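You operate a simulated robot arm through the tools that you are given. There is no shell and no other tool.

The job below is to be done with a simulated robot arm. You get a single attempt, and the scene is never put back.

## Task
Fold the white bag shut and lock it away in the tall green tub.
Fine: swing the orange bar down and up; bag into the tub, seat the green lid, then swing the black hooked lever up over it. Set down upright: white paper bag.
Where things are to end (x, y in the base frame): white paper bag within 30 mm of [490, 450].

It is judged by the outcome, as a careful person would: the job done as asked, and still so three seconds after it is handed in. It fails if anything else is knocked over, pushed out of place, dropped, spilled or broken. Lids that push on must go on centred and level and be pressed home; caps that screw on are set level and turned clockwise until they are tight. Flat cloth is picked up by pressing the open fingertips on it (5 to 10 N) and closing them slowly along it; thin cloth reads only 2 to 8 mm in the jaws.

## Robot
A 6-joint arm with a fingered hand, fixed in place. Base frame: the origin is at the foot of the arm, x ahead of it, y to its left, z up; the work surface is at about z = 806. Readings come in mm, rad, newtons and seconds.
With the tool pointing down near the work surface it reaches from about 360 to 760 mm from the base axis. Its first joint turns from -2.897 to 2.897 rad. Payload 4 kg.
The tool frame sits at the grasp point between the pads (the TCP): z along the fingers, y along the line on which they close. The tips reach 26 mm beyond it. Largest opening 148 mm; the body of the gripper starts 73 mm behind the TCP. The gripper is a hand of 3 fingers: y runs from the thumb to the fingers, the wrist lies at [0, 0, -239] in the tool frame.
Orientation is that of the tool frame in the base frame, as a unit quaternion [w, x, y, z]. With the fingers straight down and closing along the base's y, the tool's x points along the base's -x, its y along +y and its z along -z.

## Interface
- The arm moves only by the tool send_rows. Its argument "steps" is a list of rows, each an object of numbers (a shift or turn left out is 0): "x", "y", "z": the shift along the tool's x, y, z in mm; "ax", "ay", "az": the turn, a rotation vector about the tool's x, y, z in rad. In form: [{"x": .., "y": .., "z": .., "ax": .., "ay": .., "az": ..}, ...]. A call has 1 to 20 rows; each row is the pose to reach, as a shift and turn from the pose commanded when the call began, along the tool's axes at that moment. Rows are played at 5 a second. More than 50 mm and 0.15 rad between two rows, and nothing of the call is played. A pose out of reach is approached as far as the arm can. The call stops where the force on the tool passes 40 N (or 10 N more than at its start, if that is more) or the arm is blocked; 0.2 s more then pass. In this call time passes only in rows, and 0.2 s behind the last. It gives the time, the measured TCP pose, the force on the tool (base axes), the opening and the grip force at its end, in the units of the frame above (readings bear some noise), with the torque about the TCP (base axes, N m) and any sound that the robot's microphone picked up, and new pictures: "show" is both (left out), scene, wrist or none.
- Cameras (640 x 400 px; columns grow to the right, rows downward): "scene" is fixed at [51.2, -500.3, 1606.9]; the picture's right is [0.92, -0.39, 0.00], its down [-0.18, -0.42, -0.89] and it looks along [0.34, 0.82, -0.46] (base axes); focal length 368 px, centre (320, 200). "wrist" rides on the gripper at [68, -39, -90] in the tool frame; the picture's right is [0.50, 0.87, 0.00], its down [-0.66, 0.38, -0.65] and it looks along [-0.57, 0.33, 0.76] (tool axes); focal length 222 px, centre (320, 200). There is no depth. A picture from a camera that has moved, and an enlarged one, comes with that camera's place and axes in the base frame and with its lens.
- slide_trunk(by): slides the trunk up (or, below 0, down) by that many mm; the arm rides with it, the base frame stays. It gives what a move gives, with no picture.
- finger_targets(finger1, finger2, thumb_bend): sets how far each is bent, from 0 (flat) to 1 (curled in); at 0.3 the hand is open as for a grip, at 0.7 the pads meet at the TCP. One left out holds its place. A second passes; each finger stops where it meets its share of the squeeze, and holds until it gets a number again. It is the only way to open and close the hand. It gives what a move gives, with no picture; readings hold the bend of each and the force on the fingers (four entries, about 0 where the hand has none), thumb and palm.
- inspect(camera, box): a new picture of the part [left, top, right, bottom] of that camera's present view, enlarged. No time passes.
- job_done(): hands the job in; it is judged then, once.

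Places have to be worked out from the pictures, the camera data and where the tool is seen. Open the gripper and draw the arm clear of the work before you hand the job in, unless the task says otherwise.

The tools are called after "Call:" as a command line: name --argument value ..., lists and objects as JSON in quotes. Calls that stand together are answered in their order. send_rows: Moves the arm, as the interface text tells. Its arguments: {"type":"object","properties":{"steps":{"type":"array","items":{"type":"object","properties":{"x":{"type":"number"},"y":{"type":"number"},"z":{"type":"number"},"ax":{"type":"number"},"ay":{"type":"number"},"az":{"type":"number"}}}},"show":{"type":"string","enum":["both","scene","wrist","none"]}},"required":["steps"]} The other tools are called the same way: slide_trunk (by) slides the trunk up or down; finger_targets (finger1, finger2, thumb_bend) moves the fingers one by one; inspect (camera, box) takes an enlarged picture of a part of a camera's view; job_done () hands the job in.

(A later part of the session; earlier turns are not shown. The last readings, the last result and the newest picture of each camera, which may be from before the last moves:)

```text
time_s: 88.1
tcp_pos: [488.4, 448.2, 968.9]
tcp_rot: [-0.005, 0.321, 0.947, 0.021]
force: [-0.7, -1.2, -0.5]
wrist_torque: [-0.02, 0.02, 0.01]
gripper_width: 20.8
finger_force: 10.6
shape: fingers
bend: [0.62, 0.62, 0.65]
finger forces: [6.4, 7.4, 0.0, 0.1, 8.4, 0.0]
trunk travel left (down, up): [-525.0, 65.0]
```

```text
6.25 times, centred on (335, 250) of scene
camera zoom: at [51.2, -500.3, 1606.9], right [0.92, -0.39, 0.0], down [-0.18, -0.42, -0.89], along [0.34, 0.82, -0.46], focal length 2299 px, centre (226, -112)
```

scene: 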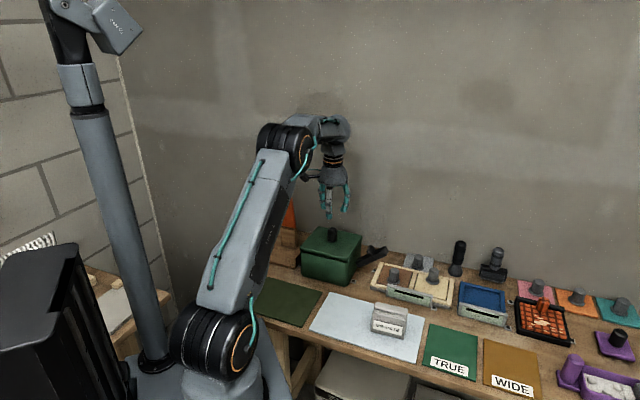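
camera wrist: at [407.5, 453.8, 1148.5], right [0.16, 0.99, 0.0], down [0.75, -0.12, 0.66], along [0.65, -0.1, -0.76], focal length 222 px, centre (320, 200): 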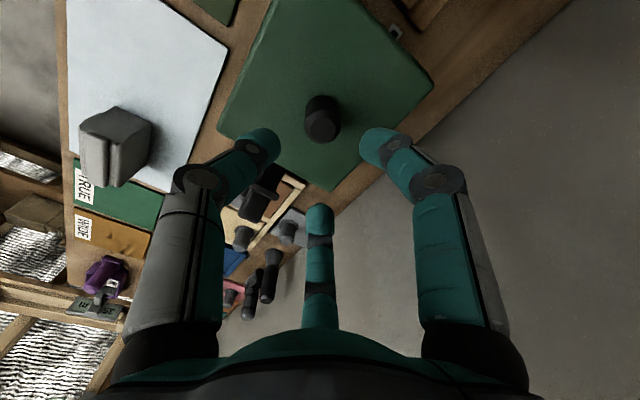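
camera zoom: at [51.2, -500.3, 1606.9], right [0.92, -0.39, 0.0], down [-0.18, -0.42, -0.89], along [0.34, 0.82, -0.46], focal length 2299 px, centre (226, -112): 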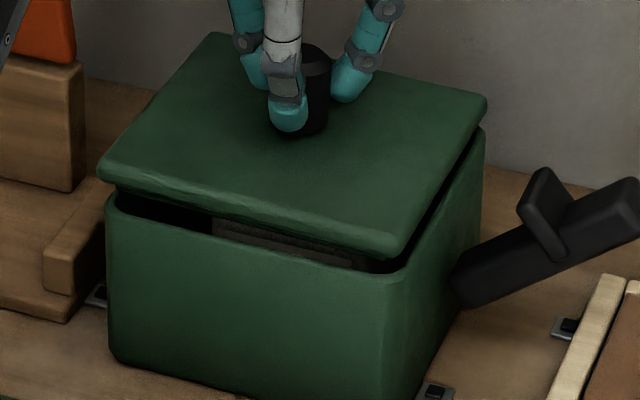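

The lid now looks parallel to the rim, but the overhangs say it's about 1.7 mm too far left. I'll shift 1.5 mm in +e1 and lower gently, watching force and height.

Call:
send_rows --steps '[{"x": -1.5, "y": -0.2, "z": 2}, {"x": -1.5, "y": -0.2, "z": 5}, {"x": -1.5, "y": -0.2, "z": 8}, {"x": -1.5, "y": -0.2, "z": 10}]' --show "none"

Call:
inspect --camera "scene" --box '[337, 235, 365, 263]'

Call:
inspect --camera "scene" --box '[295, 238, 315, 263]'

Call:
inspect --camera "scene" --box '[290, 218, 380, 282]'

```text
time_s: 89.1
tcp_pos: [489.3, 447.5, 959.5]
tcp_rot: [-0.005, 0.321, 0.947, 0.021]
force: [-6.3, -3.4, 2.5]
wrist_torque: [-0.09, 0.1, -0.04]
gripper_width: 21.0
finger_force: 12.0
shape: fingers
bend: [0.63, 0.62, 0.64]
finger forces: [6.3, 6.7, 0.0, 0.0, 11.8, 0.0]
trunk travel left (down, up): [-525.0, 65.0]
```

```text
14.29 times, centred on (351, 249) of scene
camera zoom: at [51.2, -500.3, 1606.9], right [0.92, -0.39, 0.0], down [-0.18, -0.42, -0.89], along [0.34, 0.82, -0.46], focal length 5254 px, centre (-123, -500)
```

zoom: 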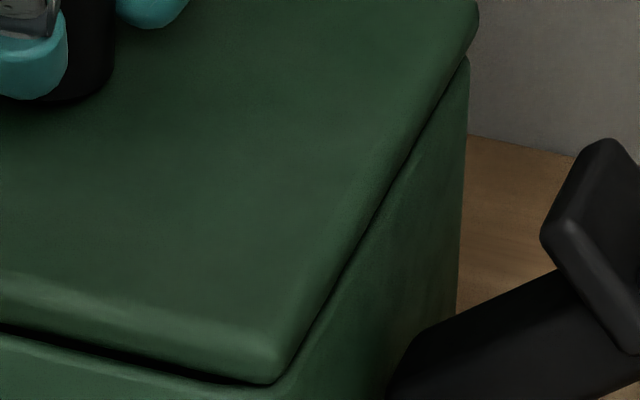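

```text
16.00 times, centred on (305, 250) of scene
camera zoom: at [51.2, -500.3, 1606.9], right [0.92, -0.39, 0.0], down [-0.18, -0.42, -0.89], along [0.34, 0.82, -0.46], focal length 5885 px, centre (560, -608)
```

zoom: 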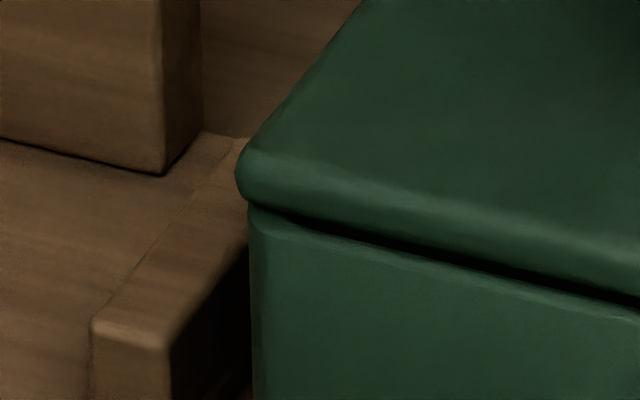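

```text
6.25 times, centred on (335, 250) of scene
camera zoom: at [51.2, -500.3, 1606.9], right [0.92, -0.39, 0.0], down [-0.18, -0.42, -0.89], along [0.34, 0.82, -0.46], focal length 2299 px, centre (226, -112)
```

zoom: 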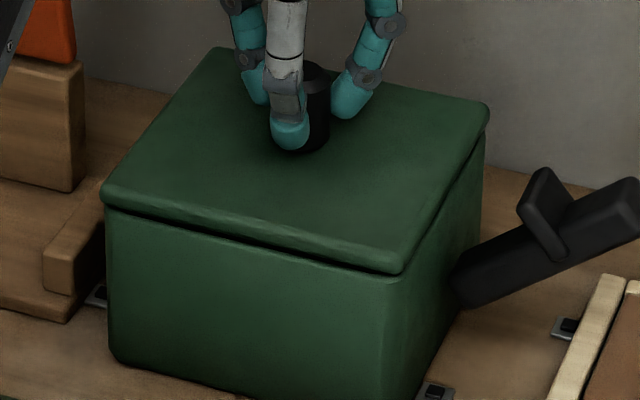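

The lip has dropped in: it's no longer visible and the gap has nearly closed. The side force (about 7 N toward the front) says the lip is rubbing the back wall, so I'll ease 1.5 mm forward while continuing down.

Call:
send_rows --steps '[{"x": 0.1, "y": -0.8, "z": 0}, {"x": 0.2, "y": -1.5, "z": 1}, {"x": 0.2, "y": -1.5, "z": 3}, {"x": 0.2, "y": -1.5, "z": 5}]' --show "none"

Call:
inspect --camera "scene" --box '[337, 235, 365, 263]'

Call:
inspect --camera "scene" --box '[295, 238, 315, 263]'

Call:
inspect --camera "scene" --box '[290, 218, 380, 282]'

```text
time_s: 90.1
tcp_pos: [487.4, 446.0, 957.0]
tcp_rot: [-0.004, 0.321, 0.947, 0.023]
force: [-2.5, -0.6, 21.0]
wrist_torque: [-0.01, 0.04, -0.04]
gripper_width: 20.7
finger_force: 14.8
shape: fingers
bend: [0.63, 0.62, 0.66]
finger forces: [9.0, 9.7, 0.0, 0.0, 12.0, 0.0]
trunk travel left (down, up): [-525.0, 65.0]
```

```text
14.29 times, centred on (351, 249) of scene
camera zoom: at [51.2, -500.3, 1606.9], right [0.92, -0.39, 0.0], down [-0.18, -0.42, -0.89], along [0.34, 0.82, -0.46], focal length 5254 px, centre (-123, -500)
```

zoom: 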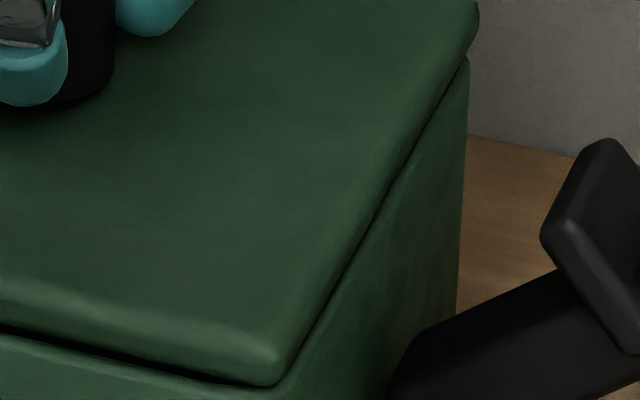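

```text
16.00 times, centred on (305, 250) of scene
camera zoom: at [51.2, -500.3, 1606.9], right [0.92, -0.39, 0.0], down [-0.18, -0.42, -0.89], along [0.34, 0.82, -0.46], focal length 5885 px, centre (560, -608)
```

zoom: 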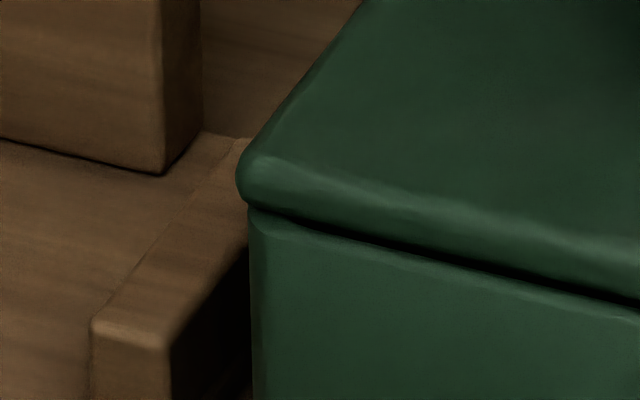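

```text
6.25 times, centred on (335, 250) of scene
camera zoom: at [51.2, -500.3, 1606.9], right [0.92, -0.39, 0.0], down [-0.18, -0.42, -0.89], along [0.34, 0.82, -0.46], focal length 2299 px, centre (226, -112)
```

zoom: 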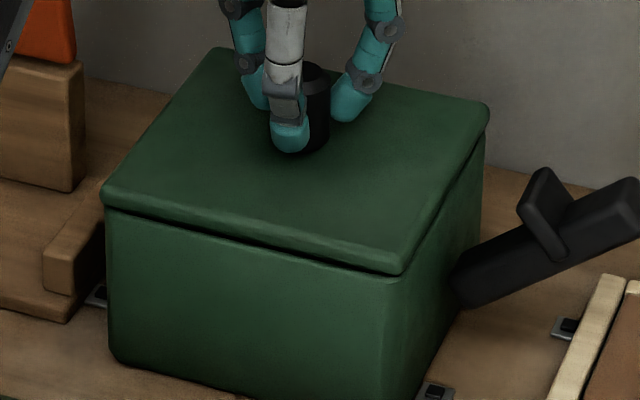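

The lid is seated evenly with only a thin line of gap, and 21 N was balanced. I'll release the knob, raise the hand and then press it home with a closed fist on the knob.

Call:
finger_targets --finger1 0.55 --finger2 0.55 --thumb_bend 0.55

Call:
send_rows --steps '[{"z": -15}, {"z": -35}, {"z": -60}, {"z": -80}]' --show "both"

Call:
inspect --camera "scene" --box '[290, 218, 380, 282]'

Call:
inspect --camera "wrist" --box '[180, 0, 480, 240]'

```text
time_s: 91.1
tcp_pos: [490.1, 446.3, 954.6]
tcp_rot: [-0.006, 0.321, 0.947, 0.022]
force: [0.1, -0.5, -0.2]
wrist_torque: [0.04, 0.01, -0.01]
gripper_width: 45.0
finger_force: 0.1
shape: fingers
bend: [0.55, 0.55, 0.55]
finger forces: [0.0, 0.0, 0.0, 0.0, 0.0, 0.0]
trunk travel left (down, up): [-525.0, 65.0]
```

```text
time_s: 92.1
tcp_pos: [487.5, 442.4, 1033.3]
tcp_rot: [-0.006, 0.321, 0.947, 0.022]
force: [0.4, -0.1, 0.6]
wrist_torque: [0.02, 0.01, 0.03]
gripper_width: 45.1
finger_force: 0.0
shape: fingers
bend: [0.55, 0.55, 0.55]
finger forces: [0.1, 0.0, 0.1, 0.0, 0.0, 0.0]
trunk travel left (down, up): [-525.0, 65.0]
camera wrist: at [409.2, 448.2, 1125.5], right [0.13, 0.99, 0.04], down [0.75, -0.13, 0.65], along [0.65, -0.05, -0.76], focal length 222 px, centre (320, 200)
```

scene: 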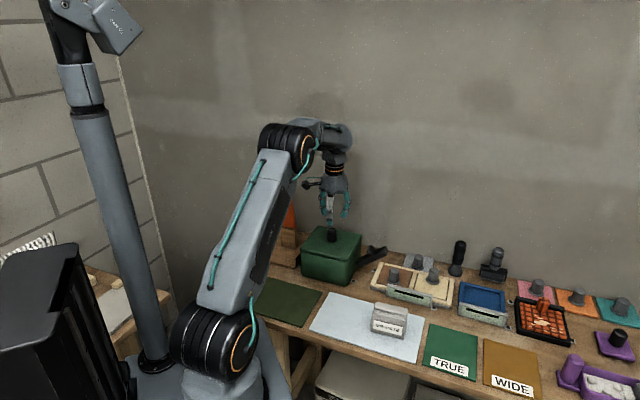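
wrist: 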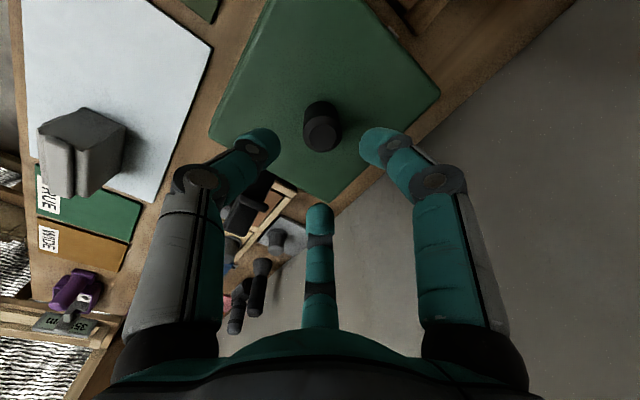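

```text
6.25 times, centred on (335, 250) of scene
camera zoom: at [51.2, -500.3, 1606.9], right [0.92, -0.39, 0.0], down [-0.18, -0.42, -0.89], along [0.34, 0.82, -0.46], focal length 2299 px, centre (226, -112)
```

zoom: 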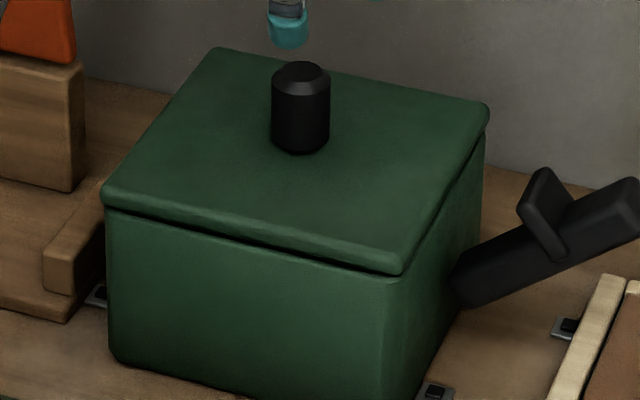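

```text
1.67 times, centred on (330, 120) of wrist
camera zoom: at [409.2, 448.2, 1125.5], right [0.13, 0.99, 0.04], down [0.75, -0.13, 0.65], along [0.65, -0.05, -0.76], focal length 370 px, centre (303, 333)
```

zoom: 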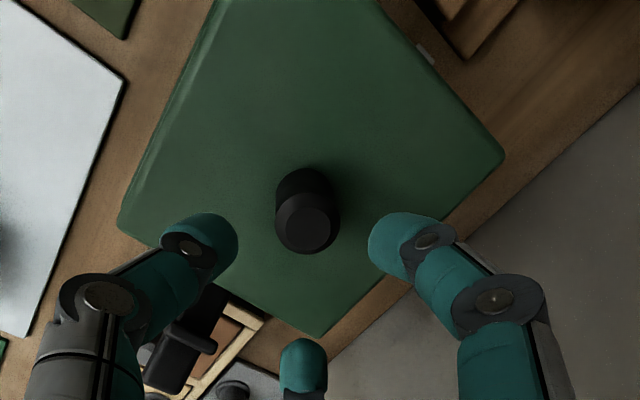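

The lid sits level with its lip inside all round. I'll bring the tool back to vertical over the knob and close the hand into a fist.

Call:
send_rows --steps '[{"x": 1.5, "y": 1.6, "ax": 0.017, "ay": -0.013}, {"x": 3.1, "y": 3.3, "ax": 0.034, "ay": -0.026}]' --show "none"

Call:
finger_targets --finger1 0.7 --finger2 0.7 --thumb_bend 0.7

Call:
send_rows --steps '[{"z": 20}, {"z": 40}]' --show "both"

Call:
inspect --camera "wrist" --box '[200, 60, 440, 240]'

Call:
inspect --camera "scene" --box '[290, 200, 380, 282]'

```text
time_s: 92.7
tcp_pos: [488.5, 446.9, 1034.2]
tcp_rot: [0.001, 0.32, 0.947, 0.0]
force: [-1.0, -1.1, 0.1]
wrist_torque: [0.02, 0.0, -0.03]
gripper_width: 45.3
finger_force: 0.1
shape: fingers
bend: [0.55, 0.55, 0.55]
finger forces: [0.0, 0.0, 0.1, 0.0, 0.0, 0.0]
trunk travel left (down, up): [-525.0, 65.0]
```

```text
time_s: 93.7
tcp_pos: [488.2, 446.6, 1033.8]
tcp_rot: [0.0, 0.321, 0.947, 0.0]
force: [0.7, 0.4, -0.3]
wrist_torque: [0.0, -0.02, 0.01]
gripper_width: 0.4
finger_force: 0.1
shape: fingers
bend: [0.69, 0.69, 0.7]
finger forces: [0.0, 0.0, 0.0, 0.0, 0.0, 0.0]
trunk travel left (down, up): [-525.0, 65.0]
```

```text
time_s: 94.3
tcp_pos: [487.4, 449.6, 994.5]
tcp_rot: [0.001, 0.32, 0.947, -0.001]
force: [1.0, 0.8, 1.1]
wrist_torque: [-0.03, 0.04, 0.0]
gripper_width: 0.3
finger_force: 0.1
shape: fingers
bend: [0.69, 0.69, 0.7]
finger forces: [0.0, 0.1, 0.0, 0.0, 0.0, 0.1]
trunk travel left (down, up): [-525.0, 65.0]
camera wrist: at [409.4, 458.6, 1084.6], right [0.13, 0.99, 0.0], down [0.75, -0.1, 0.66], along [0.65, -0.08, -0.76], focal length 222 px, centre (320, 200)
```

scene: 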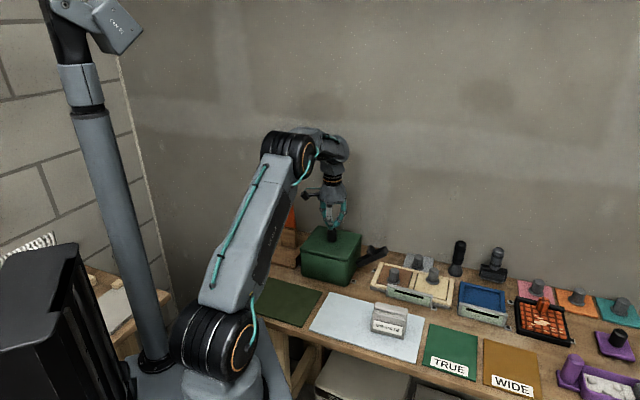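
wrist: 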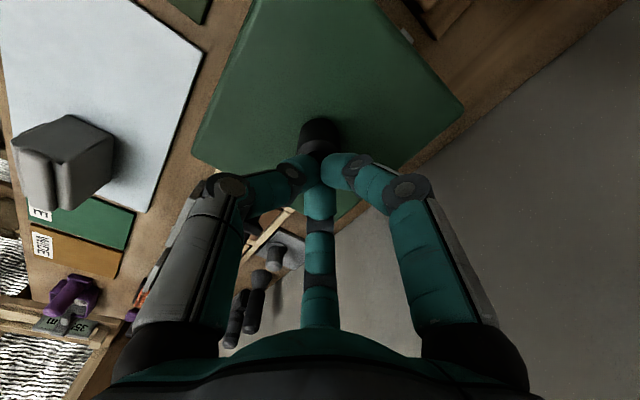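

```text
2.22 times, centred on (320, 150) of wrist
camera zoom: at [409.4, 458.6, 1084.6], right [0.13, 0.99, 0.0], down [0.75, -0.1, 0.66], along [0.65, -0.08, -0.76], focal length 494 px, centre (320, 311)
```

zoom: 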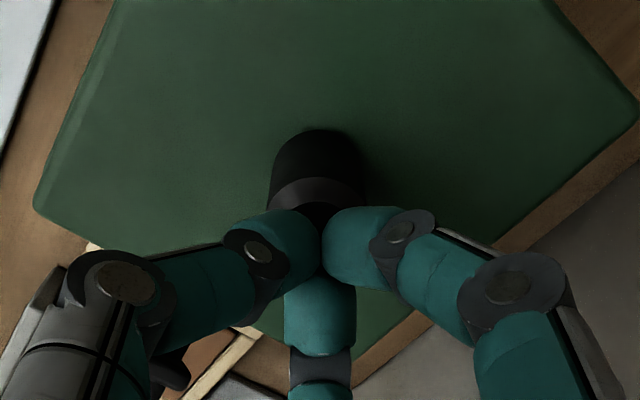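

```text
4.88 times, centred on (335, 241) of scene
camera zoom: at [51.2, -500.3, 1606.9], right [0.92, -0.39, 0.0], down [-0.18, -0.42, -0.89], along [0.34, 0.82, -0.46], focal length 1794 px, centre (247, -0)
```

zoom: 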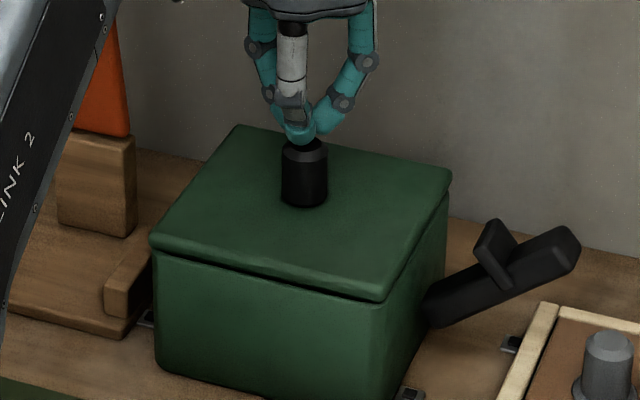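

The fist is centred above the knob. I'll press straight down in small steps; the motion stops on its own around 40 N.

Call:
send_rows --steps '[{"z": 5}, {"z": 10}, {"z": 13}, {"z": 16}, {"z": 18}, {"z": 20}, {"z": 22}, {"z": 24}, {"z": 26}, {"z": 28}]' --show "none"

Call:
inspect --camera "scene" --box '[290, 218, 380, 282]'

Call:
inspect --camera "scene" --box '[337, 235, 365, 263]'

```text
time_s: 95.4
tcp_pos: [488.5, 449.2, 984.7]
tcp_rot: [0.004, 0.321, 0.947, 0.006]
force: [-1.4, -1.1, 20.6]
wrist_torque: [-0.1, 0.08, 0.03]
gripper_width: 0.2
finger_force: 13.3
shape: fingers
bend: [0.7, 0.7, 0.7]
finger forces: [6.8, 6.2, 0.0, 0.0, 12.5, 0.1]
trunk travel left (down, up): [-525.0, 65.0]
stopped in row 5: the force on the tool passed its limit at 43 N (the readings are from after the stop); the commanded pose is now the measured one
```

```text
6.25 times, centred on (335, 250) of scene
camera zoom: at [51.2, -500.3, 1606.9], right [0.92, -0.39, 0.0], down [-0.18, -0.42, -0.89], along [0.34, 0.82, -0.46], focal length 2299 px, centre (226, -112)
```

zoom: 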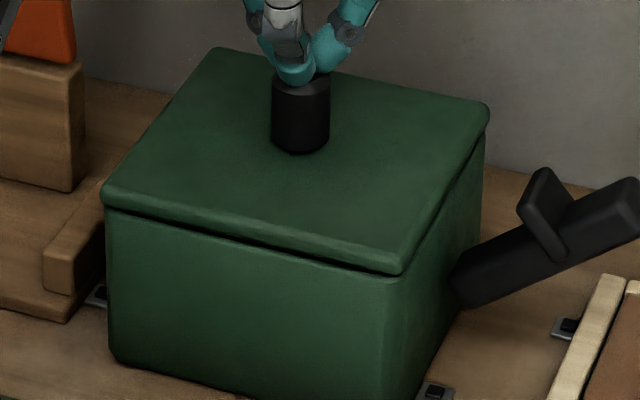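

```text
14.29 times, centred on (351, 249) of scene
camera zoom: at [51.2, -500.3, 1606.9], right [0.92, -0.39, 0.0], down [-0.18, -0.42, -0.89], along [0.34, 0.82, -0.46], focal length 5254 px, centre (-123, -500)
```

zoom: 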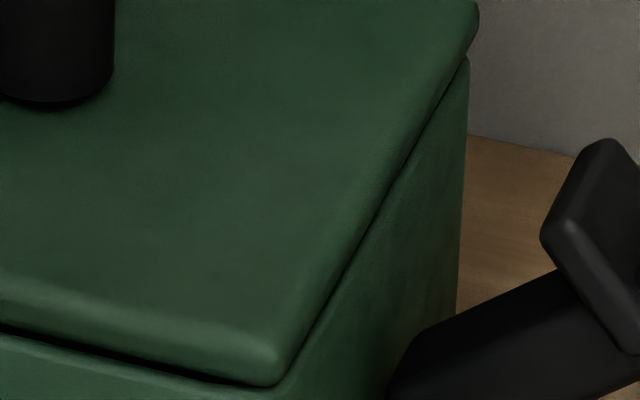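

The push reached 43 N without visible movement. I'll zoom on the front and left seams to judge whether the plate rests on the rim.

Call:
inspect --camera "scene" --box '[315, 248, 333, 266]'

Call:
inspect --camera "scene" --box '[296, 240, 312, 258]'

Call:
inspect --camera "scene" --box '[338, 250, 356, 268]'

```text
16.00 times, centred on (324, 257) of scene
camera zoom: at [51.2, -500.3, 1606.9], right [0.92, -0.39, 0.0], down [-0.18, -0.42, -0.89], along [0.34, 0.82, -0.46], focal length 5885 px, centre (256, -712)
```

zoom: 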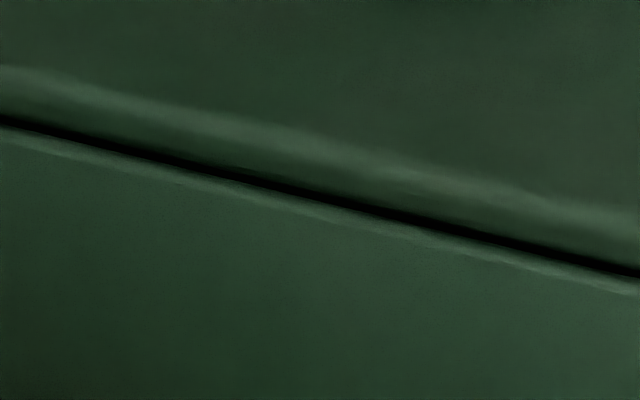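

```text
16.00 times, centred on (304, 249) of scene
camera zoom: at [51.2, -500.3, 1606.9], right [0.92, -0.39, 0.0], down [-0.18, -0.42, -0.89], along [0.34, 0.82, -0.46], focal length 5885 px, centre (576, -584)
```

zoom: 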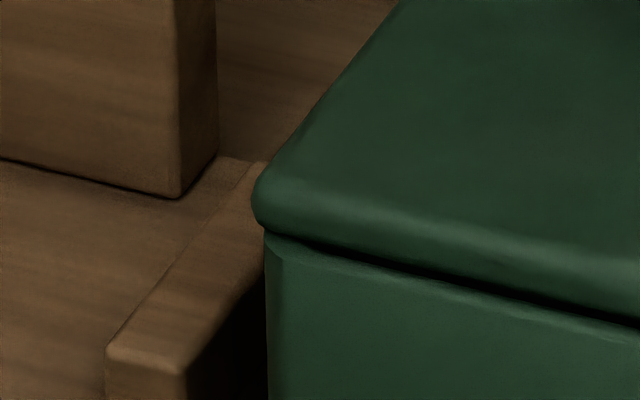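

```text
16.00 times, centred on (347, 259) of scene
camera zoom: at [51.2, -500.3, 1606.9], right [0.92, -0.39, 0.0], down [-0.18, -0.42, -0.89], along [0.34, 0.82, -0.46], focal length 5885 px, centre (-112, -744)
```

zoom: 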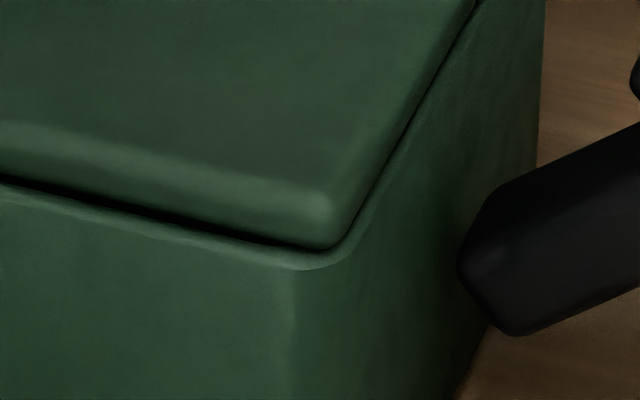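

The seam is now just a thin shadow line all round, and the lid doesn't move under 43 N, so it's home. I'll raise the fist and move out beyond the free end of the black lever.

Call:
send_rows --steps '[{"z": -30}, {"z": -60}, {"x": -37, "y": -4.5, "z": -60}, {"x": -75, "y": -9, "z": -60}, {"x": -112, "y": -13.4, "z": -60}, {"x": -150, "y": -17.8, "z": -60}, {"x": -187, "y": -22.3, "z": -60}, {"x": -224, "y": -26.7, "z": -60}]' --show "both"

Call:
inspect --camera "wrist" --box '[180, 0, 480, 240]'

Call:
inspect --camera "scene" --box '[320, 200, 440, 290]'

```text
time_s: 97.2
tcp_pos: [651.0, 290.1, 1042.7]
tcp_rot: [0.004, 0.321, 0.947, 0.004]
force: [-0.9, -0.2, 0.2]
wrist_torque: [-0.01, -0.01, 0.02]
gripper_width: 0.0
finger_force: 0.1
shape: fingers
bend: [0.7, 0.7, 0.7]
finger forces: [0.0, 0.0, 0.0, 0.1, 0.0, 0.1]
trunk travel left (down, up): [-525.0, 65.0]
camera wrist: at [571.2, 298.7, 1133.2], right [0.13, 0.99, 0.01], down [0.74, -0.1, 0.66], along [0.66, -0.08, -0.75], focal length 222 px, centre (320, 200)
```

scene: 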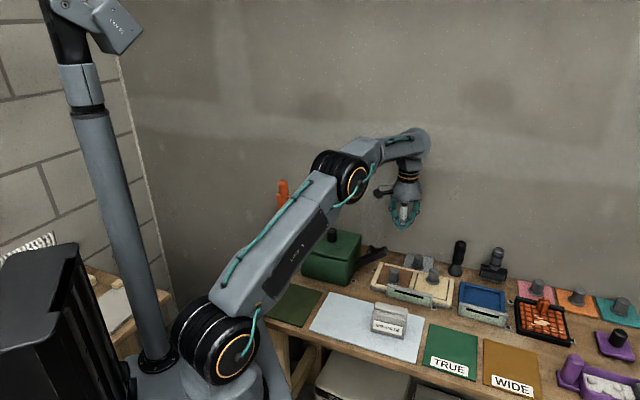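
wrist: 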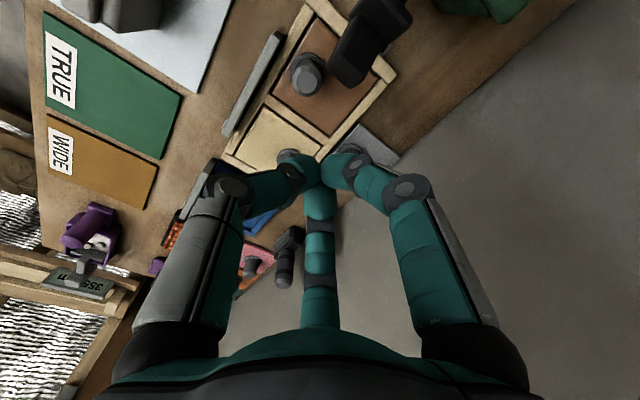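

```text
1.67 times, centred on (330, 120) of wrist
camera zoom: at [571.2, 298.7, 1133.2], right [0.13, 0.99, 0.01], down [0.74, -0.1, 0.66], along [0.66, -0.08, -0.75], focal length 370 px, centre (303, 333)
```

zoom: 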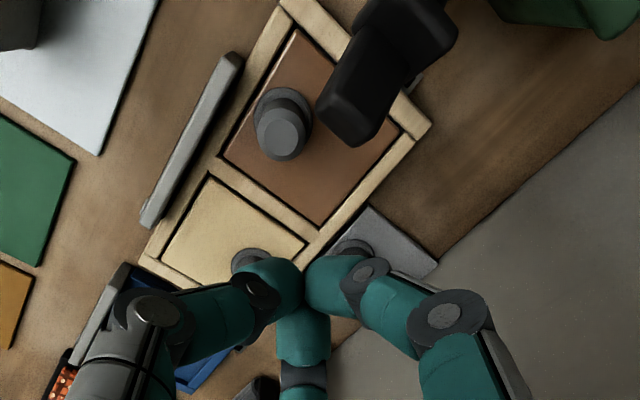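

```text
4.44 times, centred on (380, 245) of scene
camera zoom: at [51.2, -500.3, 1606.9], right [0.92, -0.39, 0.0], down [-0.18, -0.42, -0.89], along [0.34, 0.82, -0.46], focal length 1635 px, centre (53, 0)
```

zoom: 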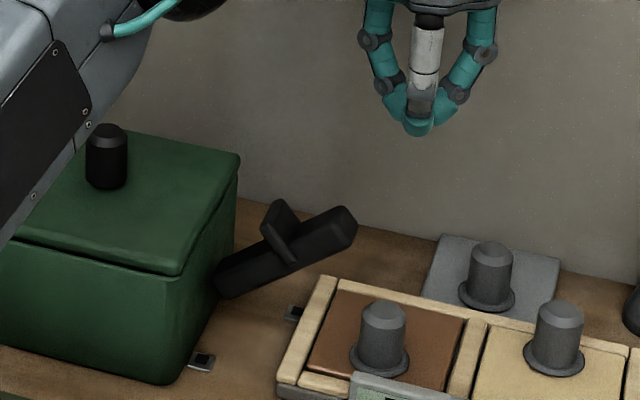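

The lever's free end is at about (620,321), z≈905–913, and my fist is 43 mm beyond it. The grey knob below tops out near z=868, so keeping the fist tip above about 890 is safe. I'll lower beside the lever.

Call:
send_rows --steps '[{"z": 25}, {"z": 50}, {"z": 75}, {"z": 100}, {"z": 122}]' --show "both"

Call:
inspect --camera "scene" --box '[320, 200, 440, 290]'

Call:
inspect --camera "wrist" --box '[220, 40, 460, 220]'

```text
time_s: 98.4
tcp_pos: [652.9, 292.3, 920.0]
tcp_rot: [0.004, 0.32, 0.947, 0.005]
force: [4.5, -2.5, 2.3]
wrist_torque: [0.12, 0.06, -0.08]
gripper_width: 0.1
finger_force: 3.3
shape: fingers
bend: [0.7, 0.69, 0.7]
finger forces: [5.5, 0.0, 0.0, 0.0, 0.1, 0.0]
trunk travel left (down, up): [-525.0, 65.0]
camera wrist: at [572.6, 301.4, 1009.1], right [0.13, 0.99, 0.01], down [0.74, -0.1, 0.66], along [0.66, -0.08, -0.75], focal length 222 px, centre (320, 200)
```

scene: 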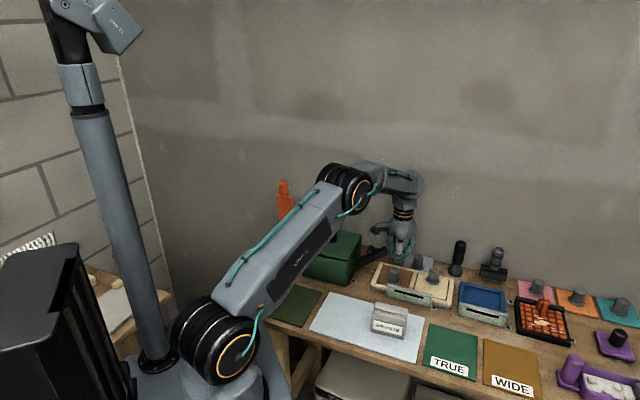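
wrist: 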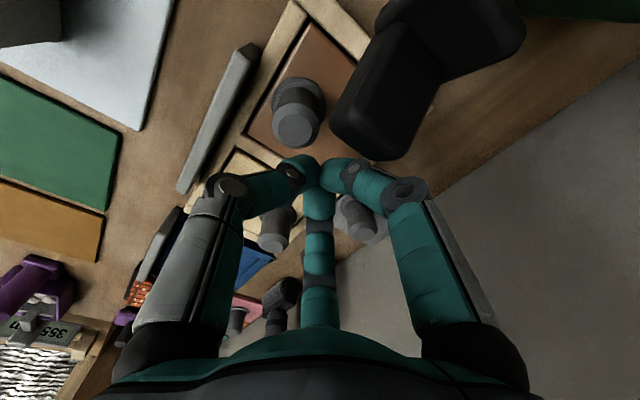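

```text
4.44 times, centred on (380, 245) of scene
camera zoom: at [51.2, -500.3, 1606.9], right [0.92, -0.39, 0.0], down [-0.18, -0.42, -0.89], along [0.34, 0.82, -0.46], focal length 1635 px, centre (53, 0)
```

zoom: 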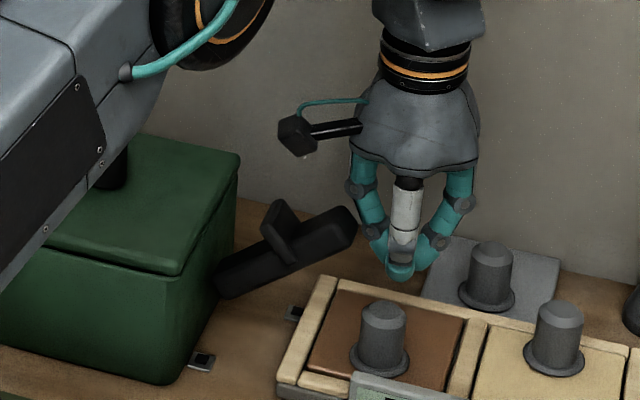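

```text
2.22 times, centred on (340, 130) of wrist
camera zoom: at [572.6, 301.4, 1009.1], right [0.13, 0.99, 0.01], down [0.74, -0.1, 0.66], along [0.66, -0.08, -0.75], focal length 494 px, centre (276, 356)
```

zoom: 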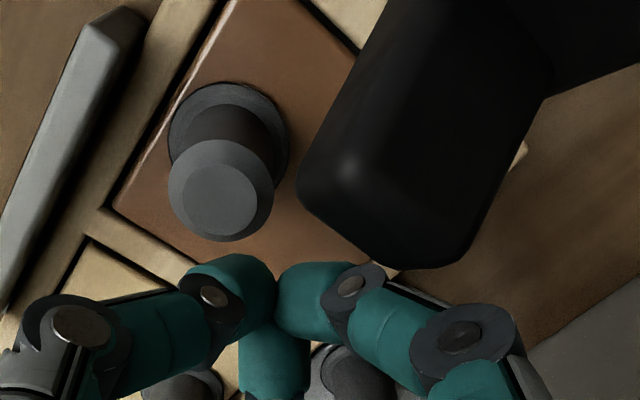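

One finger is just touching the lever's end (5 N). I'll push toward the tub while rising along the lever's arc, up to about 70°, and then check.

Call:
send_rows --steps '[{"x": 6.4, "y": 0.9, "z": -7}, {"x": 13.3, "y": 1.8, "z": -14}, {"x": 19.8, "y": 2.6, "z": -20}, {"x": 26.8, "y": 3.6, "z": -26}, {"x": 34.2, "y": 4.5, "z": -30.7}, {"x": 42.1, "y": 5.6, "z": -35}]' --show "both"

Call:
inspect --camera "scene" --box '[310, 190, 430, 290]'

Call:
inspect --camera "wrist" --box '[220, 0, 500, 220]'

```text
time_s: 99.8
tcp_pos: [619.4, 321.0, 955.6]
tcp_rot: [0.002, 0.32, 0.947, 0.003]
force: [1.1, -0.2, 0.2]
wrist_torque: [0.02, -0.04, -0.03]
gripper_width: 0.3
finger_force: 0.8
shape: fingers
bend: [0.7, 0.69, 0.7]
finger forces: [1.3, 0.0, 0.1, 0.0, 0.1, 0.1]
trunk travel left (down, up): [-525.0, 65.0]
camera wrist: at [540.3, 332.0, 1044.5], right [0.13, 0.99, 0.01], down [0.75, -0.1, 0.66], along [0.65, -0.08, -0.75], focal length 222 px, centre (320, 200)
```

scene: 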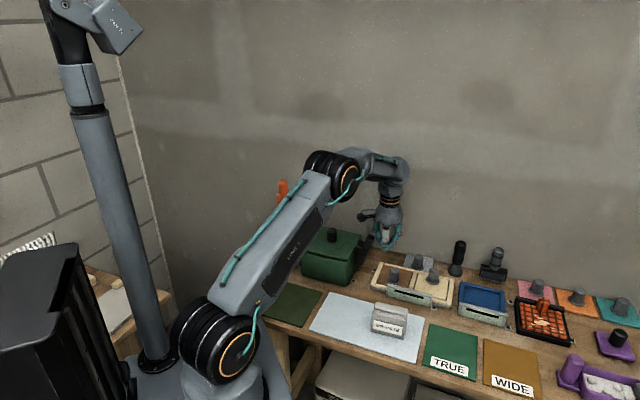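
wrist: 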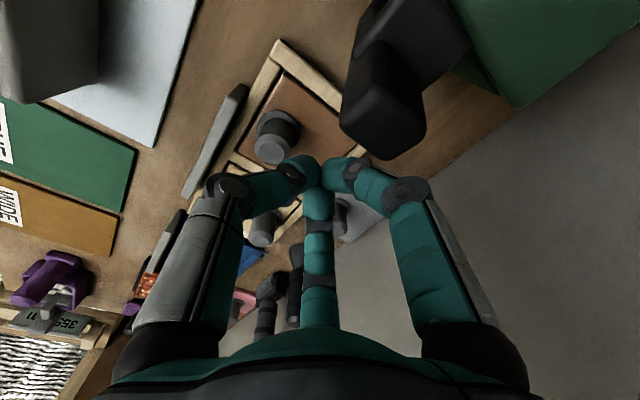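

```text
4.00 times, centred on (370, 240) of scene
camera zoom: at [51.2, -500.3, 1606.9], right [0.92, -0.39, 0.0], down [-0.18, -0.42, -0.89], along [0.34, 0.82, -0.46], focal length 1471 px, centre (120, 40)
```

zoom: 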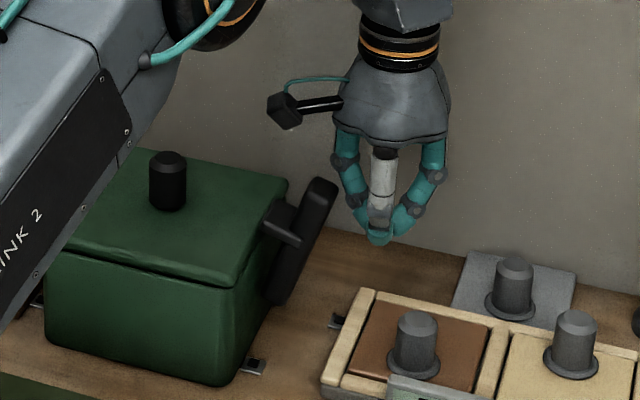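

```text
1.82 times, centred on (360, 110) of wrist
camera zoom: at [540.3, 332.0, 1044.5], right [0.13, 0.99, 0.01], down [0.75, -0.1, 0.66], along [0.65, -0.08, -0.75], focal length 404 px, centre (247, 364)
```

zoom: 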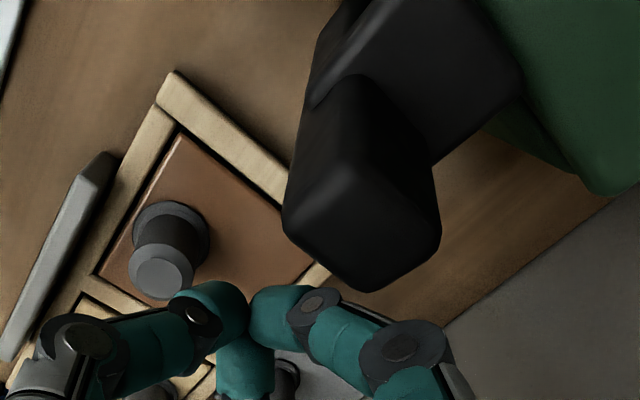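

The lever has swung to about 70° with the hook coming over the lid edge and hardly any force. I'll advance to about 80° and look at the hook's clearance over the lid.

Call:
send_rows --steps '[{"x": 4, "y": 0.5, "z": -2}, {"x": 8.1, "y": 1.1, "z": -3.7}, {"x": 12.4, "y": 1.6, "z": -5.2}, {"x": 16.7, "y": 2.2, "z": -6.5}]' --show "none"

Call:
inspect --camera "scene" --box '[340, 215, 400, 270]'

Call:
inspect --camera "wrist" --box '[220, 0, 500, 220]'

```text
time_s: 100.8
tcp_pos: [610.2, 333.6, 961.5]
tcp_rot: [0.003, 0.321, 0.947, 0.004]
force: [0.7, 0.0, 0.5]
wrist_torque: [0.01, 0.03, -0.02]
gripper_width: 0.2
finger_force: 0.0
shape: fingers
bend: [0.7, 0.69, 0.7]
finger forces: [1.0, 0.1, 0.0, 0.1, 0.0, 0.0]
trunk travel left (down, up): [-525.0, 65.0]
```

```text
7.27 times, centred on (370, 242) of scene
camera zoom: at [51.2, -500.3, 1606.9], right [0.92, -0.39, 0.0], down [-0.18, -0.42, -0.89], along [0.34, 0.82, -0.46], focal length 2675 px, centre (-44, -109)
```

zoom: 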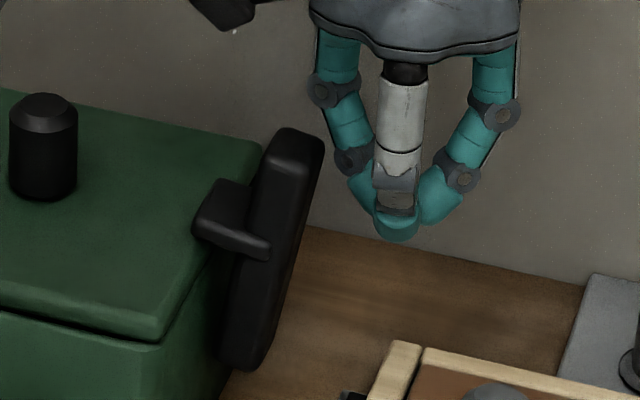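

```text
1.82 times, centred on (360, 110) of wrist
camera zoom: at [530.4, 343.3, 1051.8], right [0.13, 0.99, 0.01], down [0.74, -0.1, 0.66], along [0.65, -0.08, -0.75], focal length 404 px, centre (247, 364)
```

zoom: 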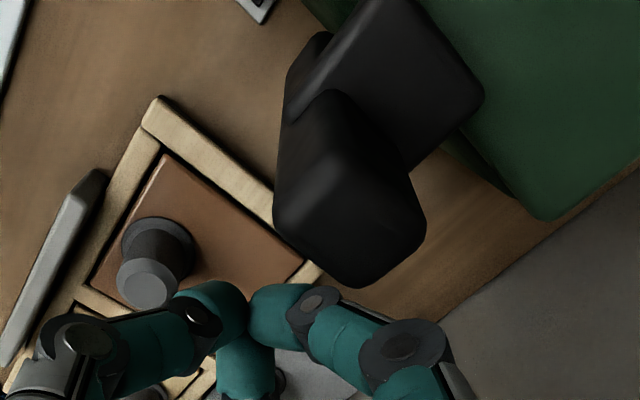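

The hook is passing over the lid edge with slight clearance. I'll continue pushing until it seats, watching the force.

Call:
send_rows --steps '[{"x": 4.3, "y": 0.6, "z": -1.1}, {"x": 8.6, "y": 1.2, "z": -2.1}, {"x": 12.9, "y": 1.7, "z": -2.8}, {"x": 17.5, "y": 2.3, "z": -3.5}, {"x": 21, "y": 2.8, "z": -3.5}]' --show "none"

Call:
inspect --camera "scene" --box '[330, 215, 390, 270]'

Call:
inspect --camera "wrist" --box '[220, 0, 500, 220]'

```text
time_s: 102.0
tcp_pos: [595.1, 347.6, 965.1]
tcp_rot: [0.003, 0.321, 0.947, 0.005]
force: [5.0, -2.7, 3.9]
wrist_torque: [0.14, 0.08, -0.14]
gripper_width: 0.2
finger_force: 3.6
shape: fingers
bend: [0.7, 0.69, 0.7]
finger forces: [6.2, 0.0, 0.0, 0.0, 0.0, 0.0]
trunk travel left (down, up): [-525.0, 65.0]
```

```text
7.27 times, centred on (360, 242) of scene
camera zoom: at [51.2, -500.3, 1606.9], right [0.92, -0.39, 0.0], down [-0.18, -0.42, -0.89], along [0.34, 0.82, -0.46], focal length 2675 px, centre (29, -109)
```

zoom: 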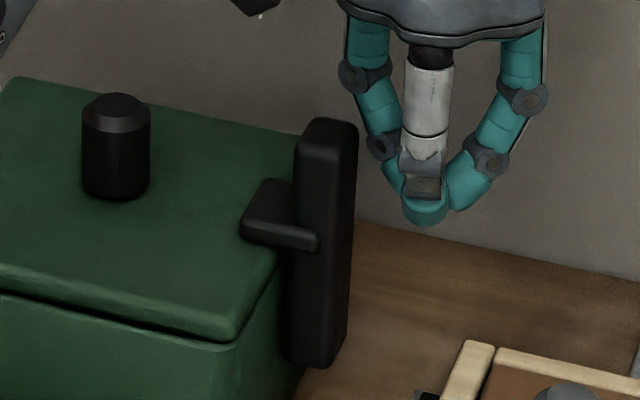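

```text
1.82 times, centred on (360, 110) of wrist
camera zoom: at [515.6, 356.7, 1055.2], right [0.13, 0.99, 0.01], down [0.74, -0.1, 0.66], along [0.66, -0.08, -0.75], focal length 404 px, centre (247, 364)
```

zoom: 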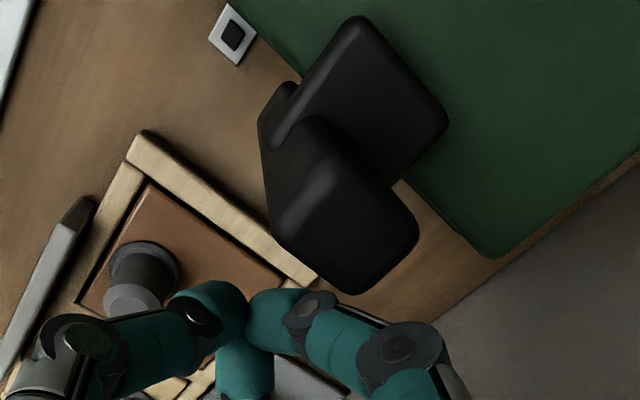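

The lever is upright with the hook lying over the lid edge, and there's 6 N of resistance. I'll push a few more millimetres to be sure it's fully seated.

Call:
send_rows --steps '[{"x": 2, "y": 0.3}, {"x": 4, "y": 0.5}, {"x": 6, "y": 0.8}, {"x": 8, "y": 1.1}, {"x": 10, "y": 1.3}]' --show "none"

Call:
inspect --camera "scene" --box '[330, 215, 390, 270]'

```text
time_s: 103.2
tcp_pos: [587.5, 354.0, 966.2]
tcp_rot: [0.004, 0.321, 0.947, 0.005]
force: [15.7, -9.8, 5.7]
wrist_torque: [0.17, 0.15, -0.29]
gripper_width: 0.4
finger_force: 9.0
shape: fingers
bend: [0.71, 0.66, 0.7]
finger forces: [18.6, 0.0, 0.0, 0.1, 0.0, 0.0]
trunk travel left (down, up): [-525.0, 65.0]
```

```text
7.27 times, centred on (360, 242) of scene
camera zoom: at [51.2, -500.3, 1606.9], right [0.92, -0.39, 0.0], down [-0.18, -0.42, -0.89], along [0.34, 0.82, -0.46], focal length 2675 px, centre (29, -109)
```

zoom: 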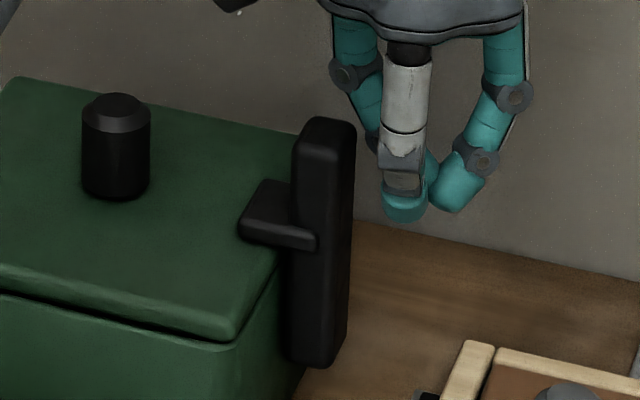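

The lever is hard against its stop at 18 N. I'll look closely at the hook and the lid seam before backing away.

Call:
inspect --camera "scene" --box '[345, 228, 370, 258]'

Call:
inspect --camera "scene" --box '[295, 230, 365, 285]'

```text
13.33 times, centred on (358, 243) of scene
camera zoom: at [51.2, -500.3, 1606.9], right [0.92, -0.39, 0.0], down [-0.18, -0.42, -0.89], along [0.34, 0.82, -0.46], focal length 4904 px, centre (-180, -373)
```

zoom: 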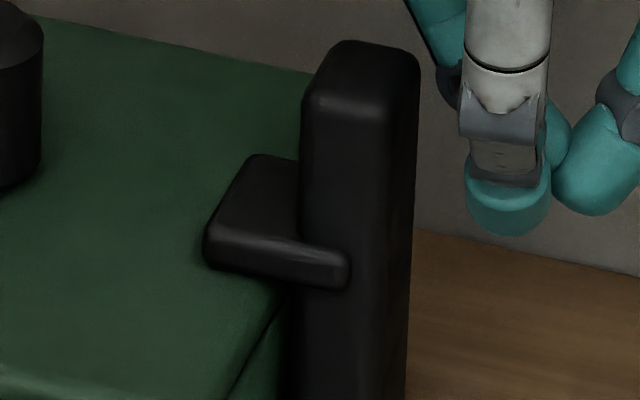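

```text
7.27 times, centred on (330, 258) of scene
camera zoom: at [51.2, -500.3, 1606.9], right [0.92, -0.39, 0.0], down [-0.18, -0.42, -0.89], along [0.34, 0.82, -0.46], focal length 2675 px, centre (247, -218)
```

zoom: 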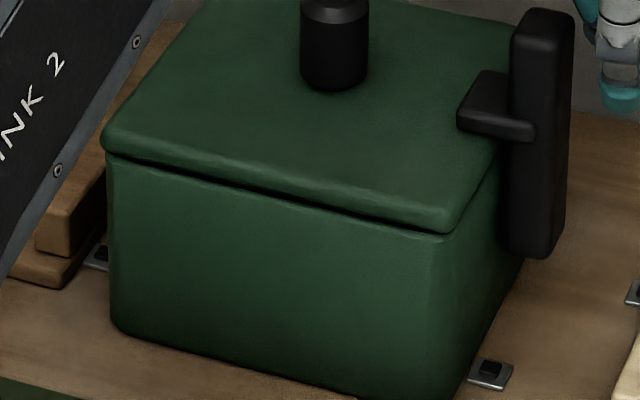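

The hook lies across the lid's edge and the lid seam is closed. I'll back the hand away from the lever and check that it stays put.

Call:
send_rows --steps '[{"x": -8, "y": -1}, {"x": -20, "y": -2.6}, {"x": -40, "y": -5.3, "z": -10}, {"x": -50, "y": -6.6, "z": -45}, {"x": -50, "y": -6.6, "z": -90}]' --show "both"

Call:
inspect --camera "scene" --box '[290, 200, 400, 290]'

Call:
inspect --camera "wrist" --box '[220, 0, 560, 200]'

```text
time_s: 104.4
tcp_pos: [619.9, 321.7, 1055.4]
tcp_rot: [0.003, 0.321, 0.947, 0.004]
force: [0.0, 0.8, -0.1]
wrist_torque: [0.01, 0.03, 0.03]
gripper_width: 0.0
finger_force: 0.2
shape: fingers
bend: [0.7, 0.69, 0.7]
finger forces: [0.1, 0.1, 0.0, 0.1, 0.1, 0.1]
trunk travel left (down, up): [-525.0, 65.0]
camera wrist: at [542.5, 329.8, 1146.3], right [0.13, 0.99, 0.01], down [0.74, -0.1, 0.66], along [0.65, -0.08, -0.75], focal length 222 px, centre (320, 200)
```

scene: 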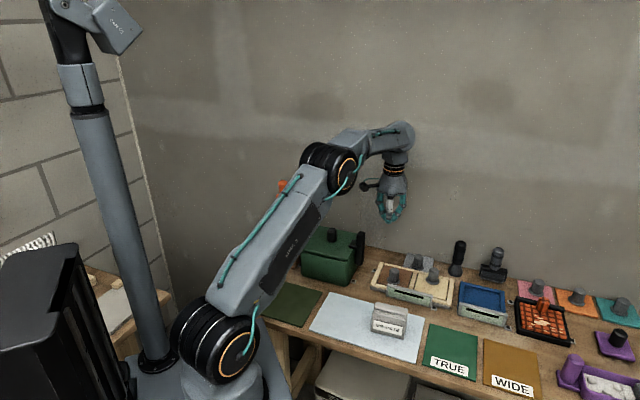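
wrist: 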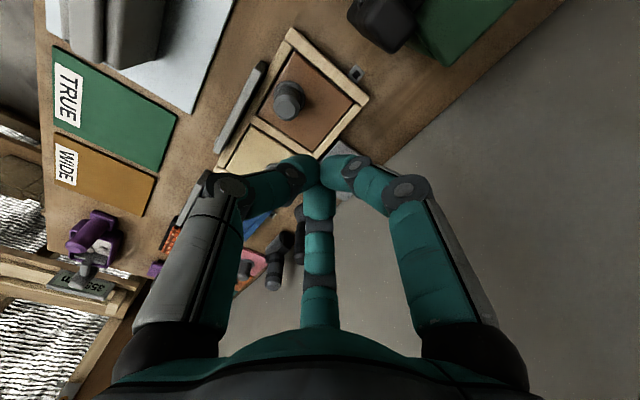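

```text
4.44 times, centred on (345, 245) of scene
camera zoom: at [51.2, -500.3, 1606.9], right [0.92, -0.39, 0.0], down [-0.18, -0.42, -0.89], along [0.34, 0.82, -0.46], focal length 1635 px, centre (209, 0)
```

zoom: 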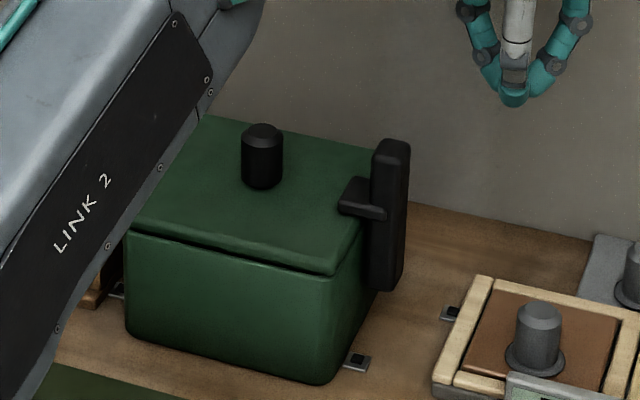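

```text
1.88 times, centred on (390, 100) of wrist
camera zoom: at [542.5, 329.8, 1146.3], right [0.13, 0.99, 0.01], down [0.74, -0.1, 0.66], along [0.65, -0.08, -0.75], focal length 418 px, centre (188, 388)
```

zoom: 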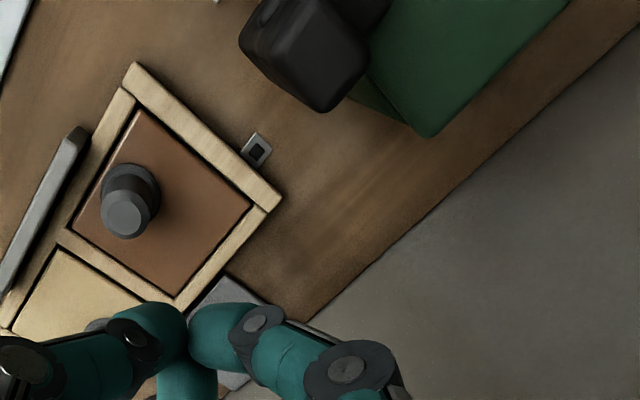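

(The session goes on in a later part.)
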